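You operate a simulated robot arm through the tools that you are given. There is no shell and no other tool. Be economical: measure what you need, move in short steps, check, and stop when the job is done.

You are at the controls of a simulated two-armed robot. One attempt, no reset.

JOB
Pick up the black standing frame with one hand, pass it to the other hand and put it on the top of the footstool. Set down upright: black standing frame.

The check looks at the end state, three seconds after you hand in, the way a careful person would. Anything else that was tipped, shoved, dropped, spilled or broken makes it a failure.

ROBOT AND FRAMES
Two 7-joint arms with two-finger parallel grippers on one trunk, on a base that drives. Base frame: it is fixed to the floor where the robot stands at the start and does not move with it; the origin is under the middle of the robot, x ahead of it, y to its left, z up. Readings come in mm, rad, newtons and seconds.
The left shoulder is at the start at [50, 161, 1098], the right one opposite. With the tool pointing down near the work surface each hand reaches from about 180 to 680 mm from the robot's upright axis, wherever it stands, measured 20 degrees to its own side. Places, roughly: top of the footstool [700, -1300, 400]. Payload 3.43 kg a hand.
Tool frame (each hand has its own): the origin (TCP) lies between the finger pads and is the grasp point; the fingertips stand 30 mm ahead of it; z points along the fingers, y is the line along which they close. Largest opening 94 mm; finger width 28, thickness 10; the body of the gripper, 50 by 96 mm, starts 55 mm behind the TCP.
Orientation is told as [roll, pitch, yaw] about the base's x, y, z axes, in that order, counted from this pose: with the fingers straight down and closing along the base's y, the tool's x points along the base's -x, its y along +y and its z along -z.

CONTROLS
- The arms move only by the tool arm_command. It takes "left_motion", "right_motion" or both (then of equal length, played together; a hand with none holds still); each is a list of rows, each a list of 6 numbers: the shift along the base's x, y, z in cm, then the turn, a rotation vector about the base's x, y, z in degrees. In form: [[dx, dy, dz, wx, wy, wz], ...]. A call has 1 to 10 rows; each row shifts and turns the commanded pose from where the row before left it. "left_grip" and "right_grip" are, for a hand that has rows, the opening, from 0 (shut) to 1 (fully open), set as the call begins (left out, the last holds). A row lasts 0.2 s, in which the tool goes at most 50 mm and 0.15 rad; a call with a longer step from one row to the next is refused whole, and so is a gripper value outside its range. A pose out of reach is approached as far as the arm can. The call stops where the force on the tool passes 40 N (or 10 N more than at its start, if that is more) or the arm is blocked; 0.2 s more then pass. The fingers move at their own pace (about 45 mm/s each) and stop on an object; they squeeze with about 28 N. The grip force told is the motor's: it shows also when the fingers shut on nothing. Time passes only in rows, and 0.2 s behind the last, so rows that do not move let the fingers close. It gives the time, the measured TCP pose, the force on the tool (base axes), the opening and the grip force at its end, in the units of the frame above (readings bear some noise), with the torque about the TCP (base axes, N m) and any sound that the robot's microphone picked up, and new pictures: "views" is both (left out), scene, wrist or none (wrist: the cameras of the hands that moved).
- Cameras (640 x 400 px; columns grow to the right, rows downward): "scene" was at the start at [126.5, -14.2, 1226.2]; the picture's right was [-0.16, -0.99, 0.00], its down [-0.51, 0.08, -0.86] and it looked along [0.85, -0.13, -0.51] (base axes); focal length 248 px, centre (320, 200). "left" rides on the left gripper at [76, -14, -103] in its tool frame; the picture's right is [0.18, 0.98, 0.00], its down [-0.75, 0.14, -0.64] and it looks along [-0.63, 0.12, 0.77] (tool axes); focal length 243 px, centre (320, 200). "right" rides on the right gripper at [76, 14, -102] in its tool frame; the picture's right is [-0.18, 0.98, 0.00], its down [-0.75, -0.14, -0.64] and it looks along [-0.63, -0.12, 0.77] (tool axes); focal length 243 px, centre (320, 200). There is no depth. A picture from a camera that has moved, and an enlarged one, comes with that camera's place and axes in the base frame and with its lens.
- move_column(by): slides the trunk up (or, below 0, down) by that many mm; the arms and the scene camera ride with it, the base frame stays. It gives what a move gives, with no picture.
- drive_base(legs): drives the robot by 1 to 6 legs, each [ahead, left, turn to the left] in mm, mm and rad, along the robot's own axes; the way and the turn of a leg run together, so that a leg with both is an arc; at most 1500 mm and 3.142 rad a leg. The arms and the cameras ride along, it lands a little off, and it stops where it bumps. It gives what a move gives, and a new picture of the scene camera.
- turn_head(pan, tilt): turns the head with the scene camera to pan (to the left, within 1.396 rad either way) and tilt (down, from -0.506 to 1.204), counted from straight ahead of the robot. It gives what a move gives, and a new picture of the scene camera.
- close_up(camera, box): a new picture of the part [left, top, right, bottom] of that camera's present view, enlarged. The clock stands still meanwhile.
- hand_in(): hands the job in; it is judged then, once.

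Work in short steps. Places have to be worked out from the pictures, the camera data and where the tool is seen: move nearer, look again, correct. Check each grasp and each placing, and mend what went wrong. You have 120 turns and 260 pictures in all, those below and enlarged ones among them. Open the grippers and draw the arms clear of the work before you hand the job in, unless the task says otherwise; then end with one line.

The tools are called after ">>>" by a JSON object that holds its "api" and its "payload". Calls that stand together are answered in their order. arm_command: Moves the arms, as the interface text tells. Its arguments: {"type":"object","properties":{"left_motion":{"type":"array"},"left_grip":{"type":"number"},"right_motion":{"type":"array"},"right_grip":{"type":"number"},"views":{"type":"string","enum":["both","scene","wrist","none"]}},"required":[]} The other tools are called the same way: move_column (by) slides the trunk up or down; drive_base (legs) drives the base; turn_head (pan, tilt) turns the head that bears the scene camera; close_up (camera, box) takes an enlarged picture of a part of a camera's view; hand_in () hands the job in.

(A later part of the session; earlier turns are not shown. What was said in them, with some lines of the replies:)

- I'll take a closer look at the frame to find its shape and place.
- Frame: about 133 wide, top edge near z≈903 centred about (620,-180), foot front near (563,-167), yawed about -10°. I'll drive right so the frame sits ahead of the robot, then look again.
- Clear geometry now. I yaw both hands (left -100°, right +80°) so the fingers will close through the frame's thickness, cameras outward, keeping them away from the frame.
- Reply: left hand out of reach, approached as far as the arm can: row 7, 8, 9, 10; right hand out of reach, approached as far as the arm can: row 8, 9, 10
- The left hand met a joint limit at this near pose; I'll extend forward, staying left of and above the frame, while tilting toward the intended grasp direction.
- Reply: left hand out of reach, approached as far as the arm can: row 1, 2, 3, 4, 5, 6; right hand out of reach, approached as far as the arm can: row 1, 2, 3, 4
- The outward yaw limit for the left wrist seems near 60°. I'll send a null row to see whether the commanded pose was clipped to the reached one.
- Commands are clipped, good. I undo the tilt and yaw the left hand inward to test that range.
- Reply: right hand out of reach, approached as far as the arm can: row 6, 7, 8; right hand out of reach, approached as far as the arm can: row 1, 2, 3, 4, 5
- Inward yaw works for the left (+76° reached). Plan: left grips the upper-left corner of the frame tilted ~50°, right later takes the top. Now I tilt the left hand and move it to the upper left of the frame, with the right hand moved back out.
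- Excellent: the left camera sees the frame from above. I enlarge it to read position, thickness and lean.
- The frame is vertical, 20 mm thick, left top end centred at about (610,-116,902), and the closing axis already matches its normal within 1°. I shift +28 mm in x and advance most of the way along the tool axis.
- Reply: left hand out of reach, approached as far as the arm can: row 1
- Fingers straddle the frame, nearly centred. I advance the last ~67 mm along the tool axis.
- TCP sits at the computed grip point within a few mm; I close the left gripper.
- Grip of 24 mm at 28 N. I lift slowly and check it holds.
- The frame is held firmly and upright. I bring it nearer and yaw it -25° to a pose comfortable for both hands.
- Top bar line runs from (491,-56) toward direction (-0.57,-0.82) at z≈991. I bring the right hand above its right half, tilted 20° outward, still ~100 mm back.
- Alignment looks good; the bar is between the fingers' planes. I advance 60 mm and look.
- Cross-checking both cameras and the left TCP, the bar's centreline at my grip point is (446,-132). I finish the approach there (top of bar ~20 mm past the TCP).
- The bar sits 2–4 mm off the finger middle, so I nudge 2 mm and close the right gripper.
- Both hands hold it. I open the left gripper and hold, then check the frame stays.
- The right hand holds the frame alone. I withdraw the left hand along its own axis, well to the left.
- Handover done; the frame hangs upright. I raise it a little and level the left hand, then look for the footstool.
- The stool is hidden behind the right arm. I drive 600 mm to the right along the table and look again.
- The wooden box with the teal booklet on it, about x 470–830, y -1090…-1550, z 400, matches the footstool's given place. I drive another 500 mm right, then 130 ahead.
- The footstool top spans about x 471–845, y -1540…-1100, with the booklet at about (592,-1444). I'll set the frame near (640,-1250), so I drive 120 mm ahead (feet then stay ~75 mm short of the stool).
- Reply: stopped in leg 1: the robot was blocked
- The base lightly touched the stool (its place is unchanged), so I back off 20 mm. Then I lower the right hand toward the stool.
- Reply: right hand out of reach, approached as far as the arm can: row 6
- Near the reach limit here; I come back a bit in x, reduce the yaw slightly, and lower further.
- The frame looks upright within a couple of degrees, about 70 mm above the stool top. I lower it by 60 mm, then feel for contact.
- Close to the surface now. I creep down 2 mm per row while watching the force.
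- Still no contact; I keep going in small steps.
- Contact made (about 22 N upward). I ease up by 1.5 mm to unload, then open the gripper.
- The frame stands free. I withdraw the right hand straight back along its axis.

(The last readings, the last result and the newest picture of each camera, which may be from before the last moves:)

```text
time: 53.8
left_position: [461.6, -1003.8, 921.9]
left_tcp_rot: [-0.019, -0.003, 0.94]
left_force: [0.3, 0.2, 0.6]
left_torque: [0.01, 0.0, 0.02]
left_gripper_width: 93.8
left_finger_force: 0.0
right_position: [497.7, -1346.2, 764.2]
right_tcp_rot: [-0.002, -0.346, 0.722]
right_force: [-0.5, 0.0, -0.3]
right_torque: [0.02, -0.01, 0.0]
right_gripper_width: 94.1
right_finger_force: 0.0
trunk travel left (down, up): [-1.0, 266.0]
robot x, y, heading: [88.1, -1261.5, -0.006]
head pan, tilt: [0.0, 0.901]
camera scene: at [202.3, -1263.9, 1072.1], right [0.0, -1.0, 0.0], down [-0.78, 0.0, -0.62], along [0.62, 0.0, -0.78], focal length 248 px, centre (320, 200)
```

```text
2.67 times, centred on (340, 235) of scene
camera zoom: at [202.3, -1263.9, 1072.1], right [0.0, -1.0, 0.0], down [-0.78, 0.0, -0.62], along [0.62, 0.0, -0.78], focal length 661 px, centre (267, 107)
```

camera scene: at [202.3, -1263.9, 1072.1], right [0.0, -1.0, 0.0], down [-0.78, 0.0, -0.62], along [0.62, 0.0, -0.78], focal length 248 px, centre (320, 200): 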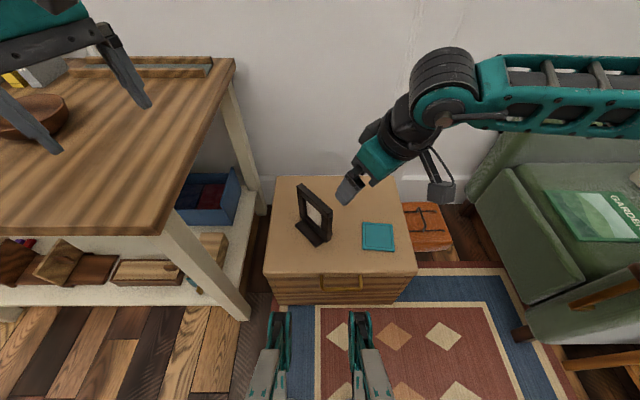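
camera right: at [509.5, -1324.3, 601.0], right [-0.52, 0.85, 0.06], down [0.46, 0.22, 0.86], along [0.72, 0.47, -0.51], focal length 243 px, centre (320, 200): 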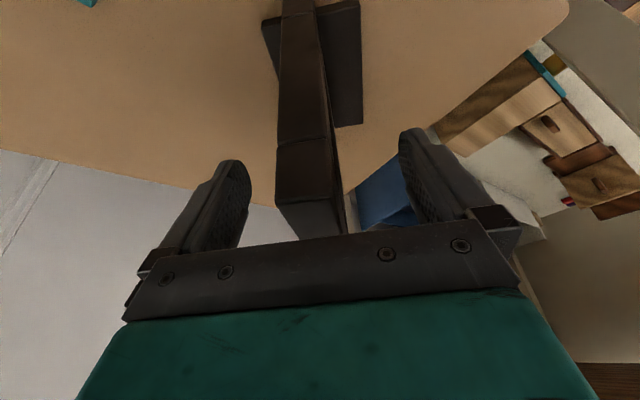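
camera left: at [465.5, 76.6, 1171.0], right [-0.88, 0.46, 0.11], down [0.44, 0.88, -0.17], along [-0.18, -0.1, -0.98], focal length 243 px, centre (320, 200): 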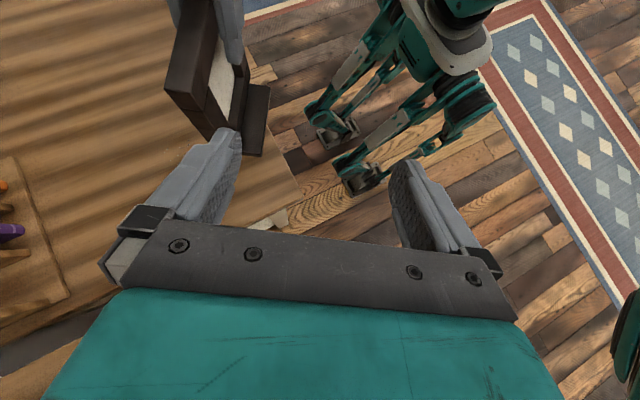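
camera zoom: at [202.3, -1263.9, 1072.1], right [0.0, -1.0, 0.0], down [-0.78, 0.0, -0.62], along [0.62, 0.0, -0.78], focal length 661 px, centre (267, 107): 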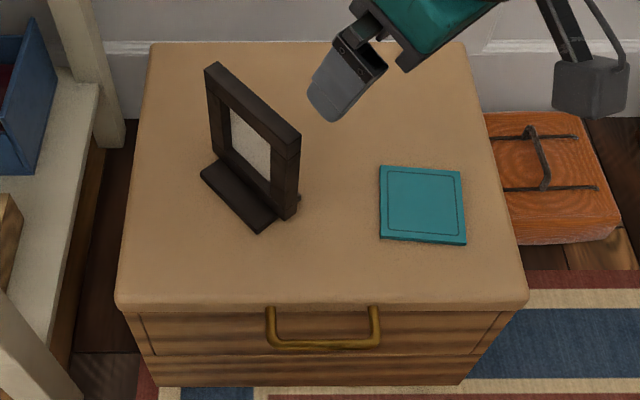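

The frame stands upright on the stool, booklet untouched. I draw the right hand a bit further back and up, and then hand in.

>>> {"api": "arm_command", "payload": {"right_motion": [[-2, -1.5, 2.5, 0, 0, 0], [-2, -1.5, 2.5, 0, 0, 0], [-2, -1.5, 2.5, 0, 0, 0], [-2, -1, 2.5, 0, 0, 0], [0, 0, 0, 0, 0, 0]], "views": "scene"}}

```text
time: 55.0
left_position: [461.2, -1003.8, 922.5]
left_tcp_rot: [-0.022, -0.004, 0.94]
left_force: [-0.1, 0.8, 0.1]
left_torque: [-0.02, -0.01, 0.02]
left_gripper_width: 93.7
left_finger_force: 0.0
right_position: [417.7, -1401.9, 865.4]
right_tcp_rot: [-0.002, -0.347, 0.721]
right_force: [-0.4, -0.3, 1.3]
right_torque: [0.01, -0.04, -0.01]
right_gripper_width: 94.1
right_finger_force: 0.0
trunk travel left (down, up): [-1.0, 266.0]
robot x, y, heading: [83.5, -1262.4, -0.007]
head pan, tilt: [0.0, 0.901]
camera scene: at [202.3, -1263.9, 1072.1], right [0.0, -1.0, 0.0], down [-0.78, 0.0, -0.62], along [0.62, 0.0, -0.78], focal length 248 px, centre (320, 200)
```

scene: 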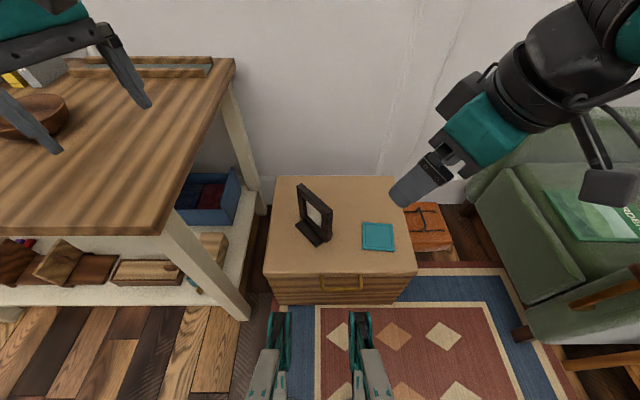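

Everything is in place and both arms are clear, so I hand in.

>>> {"api": "hand_in", "payload": {}}

```text
The job is handed in.
```

The black standing frame was picked up with the left hand, passed to the right, and set upright on the footstool. On the way the base lightly bumped the stool once, with no visible shift, and I backed off.
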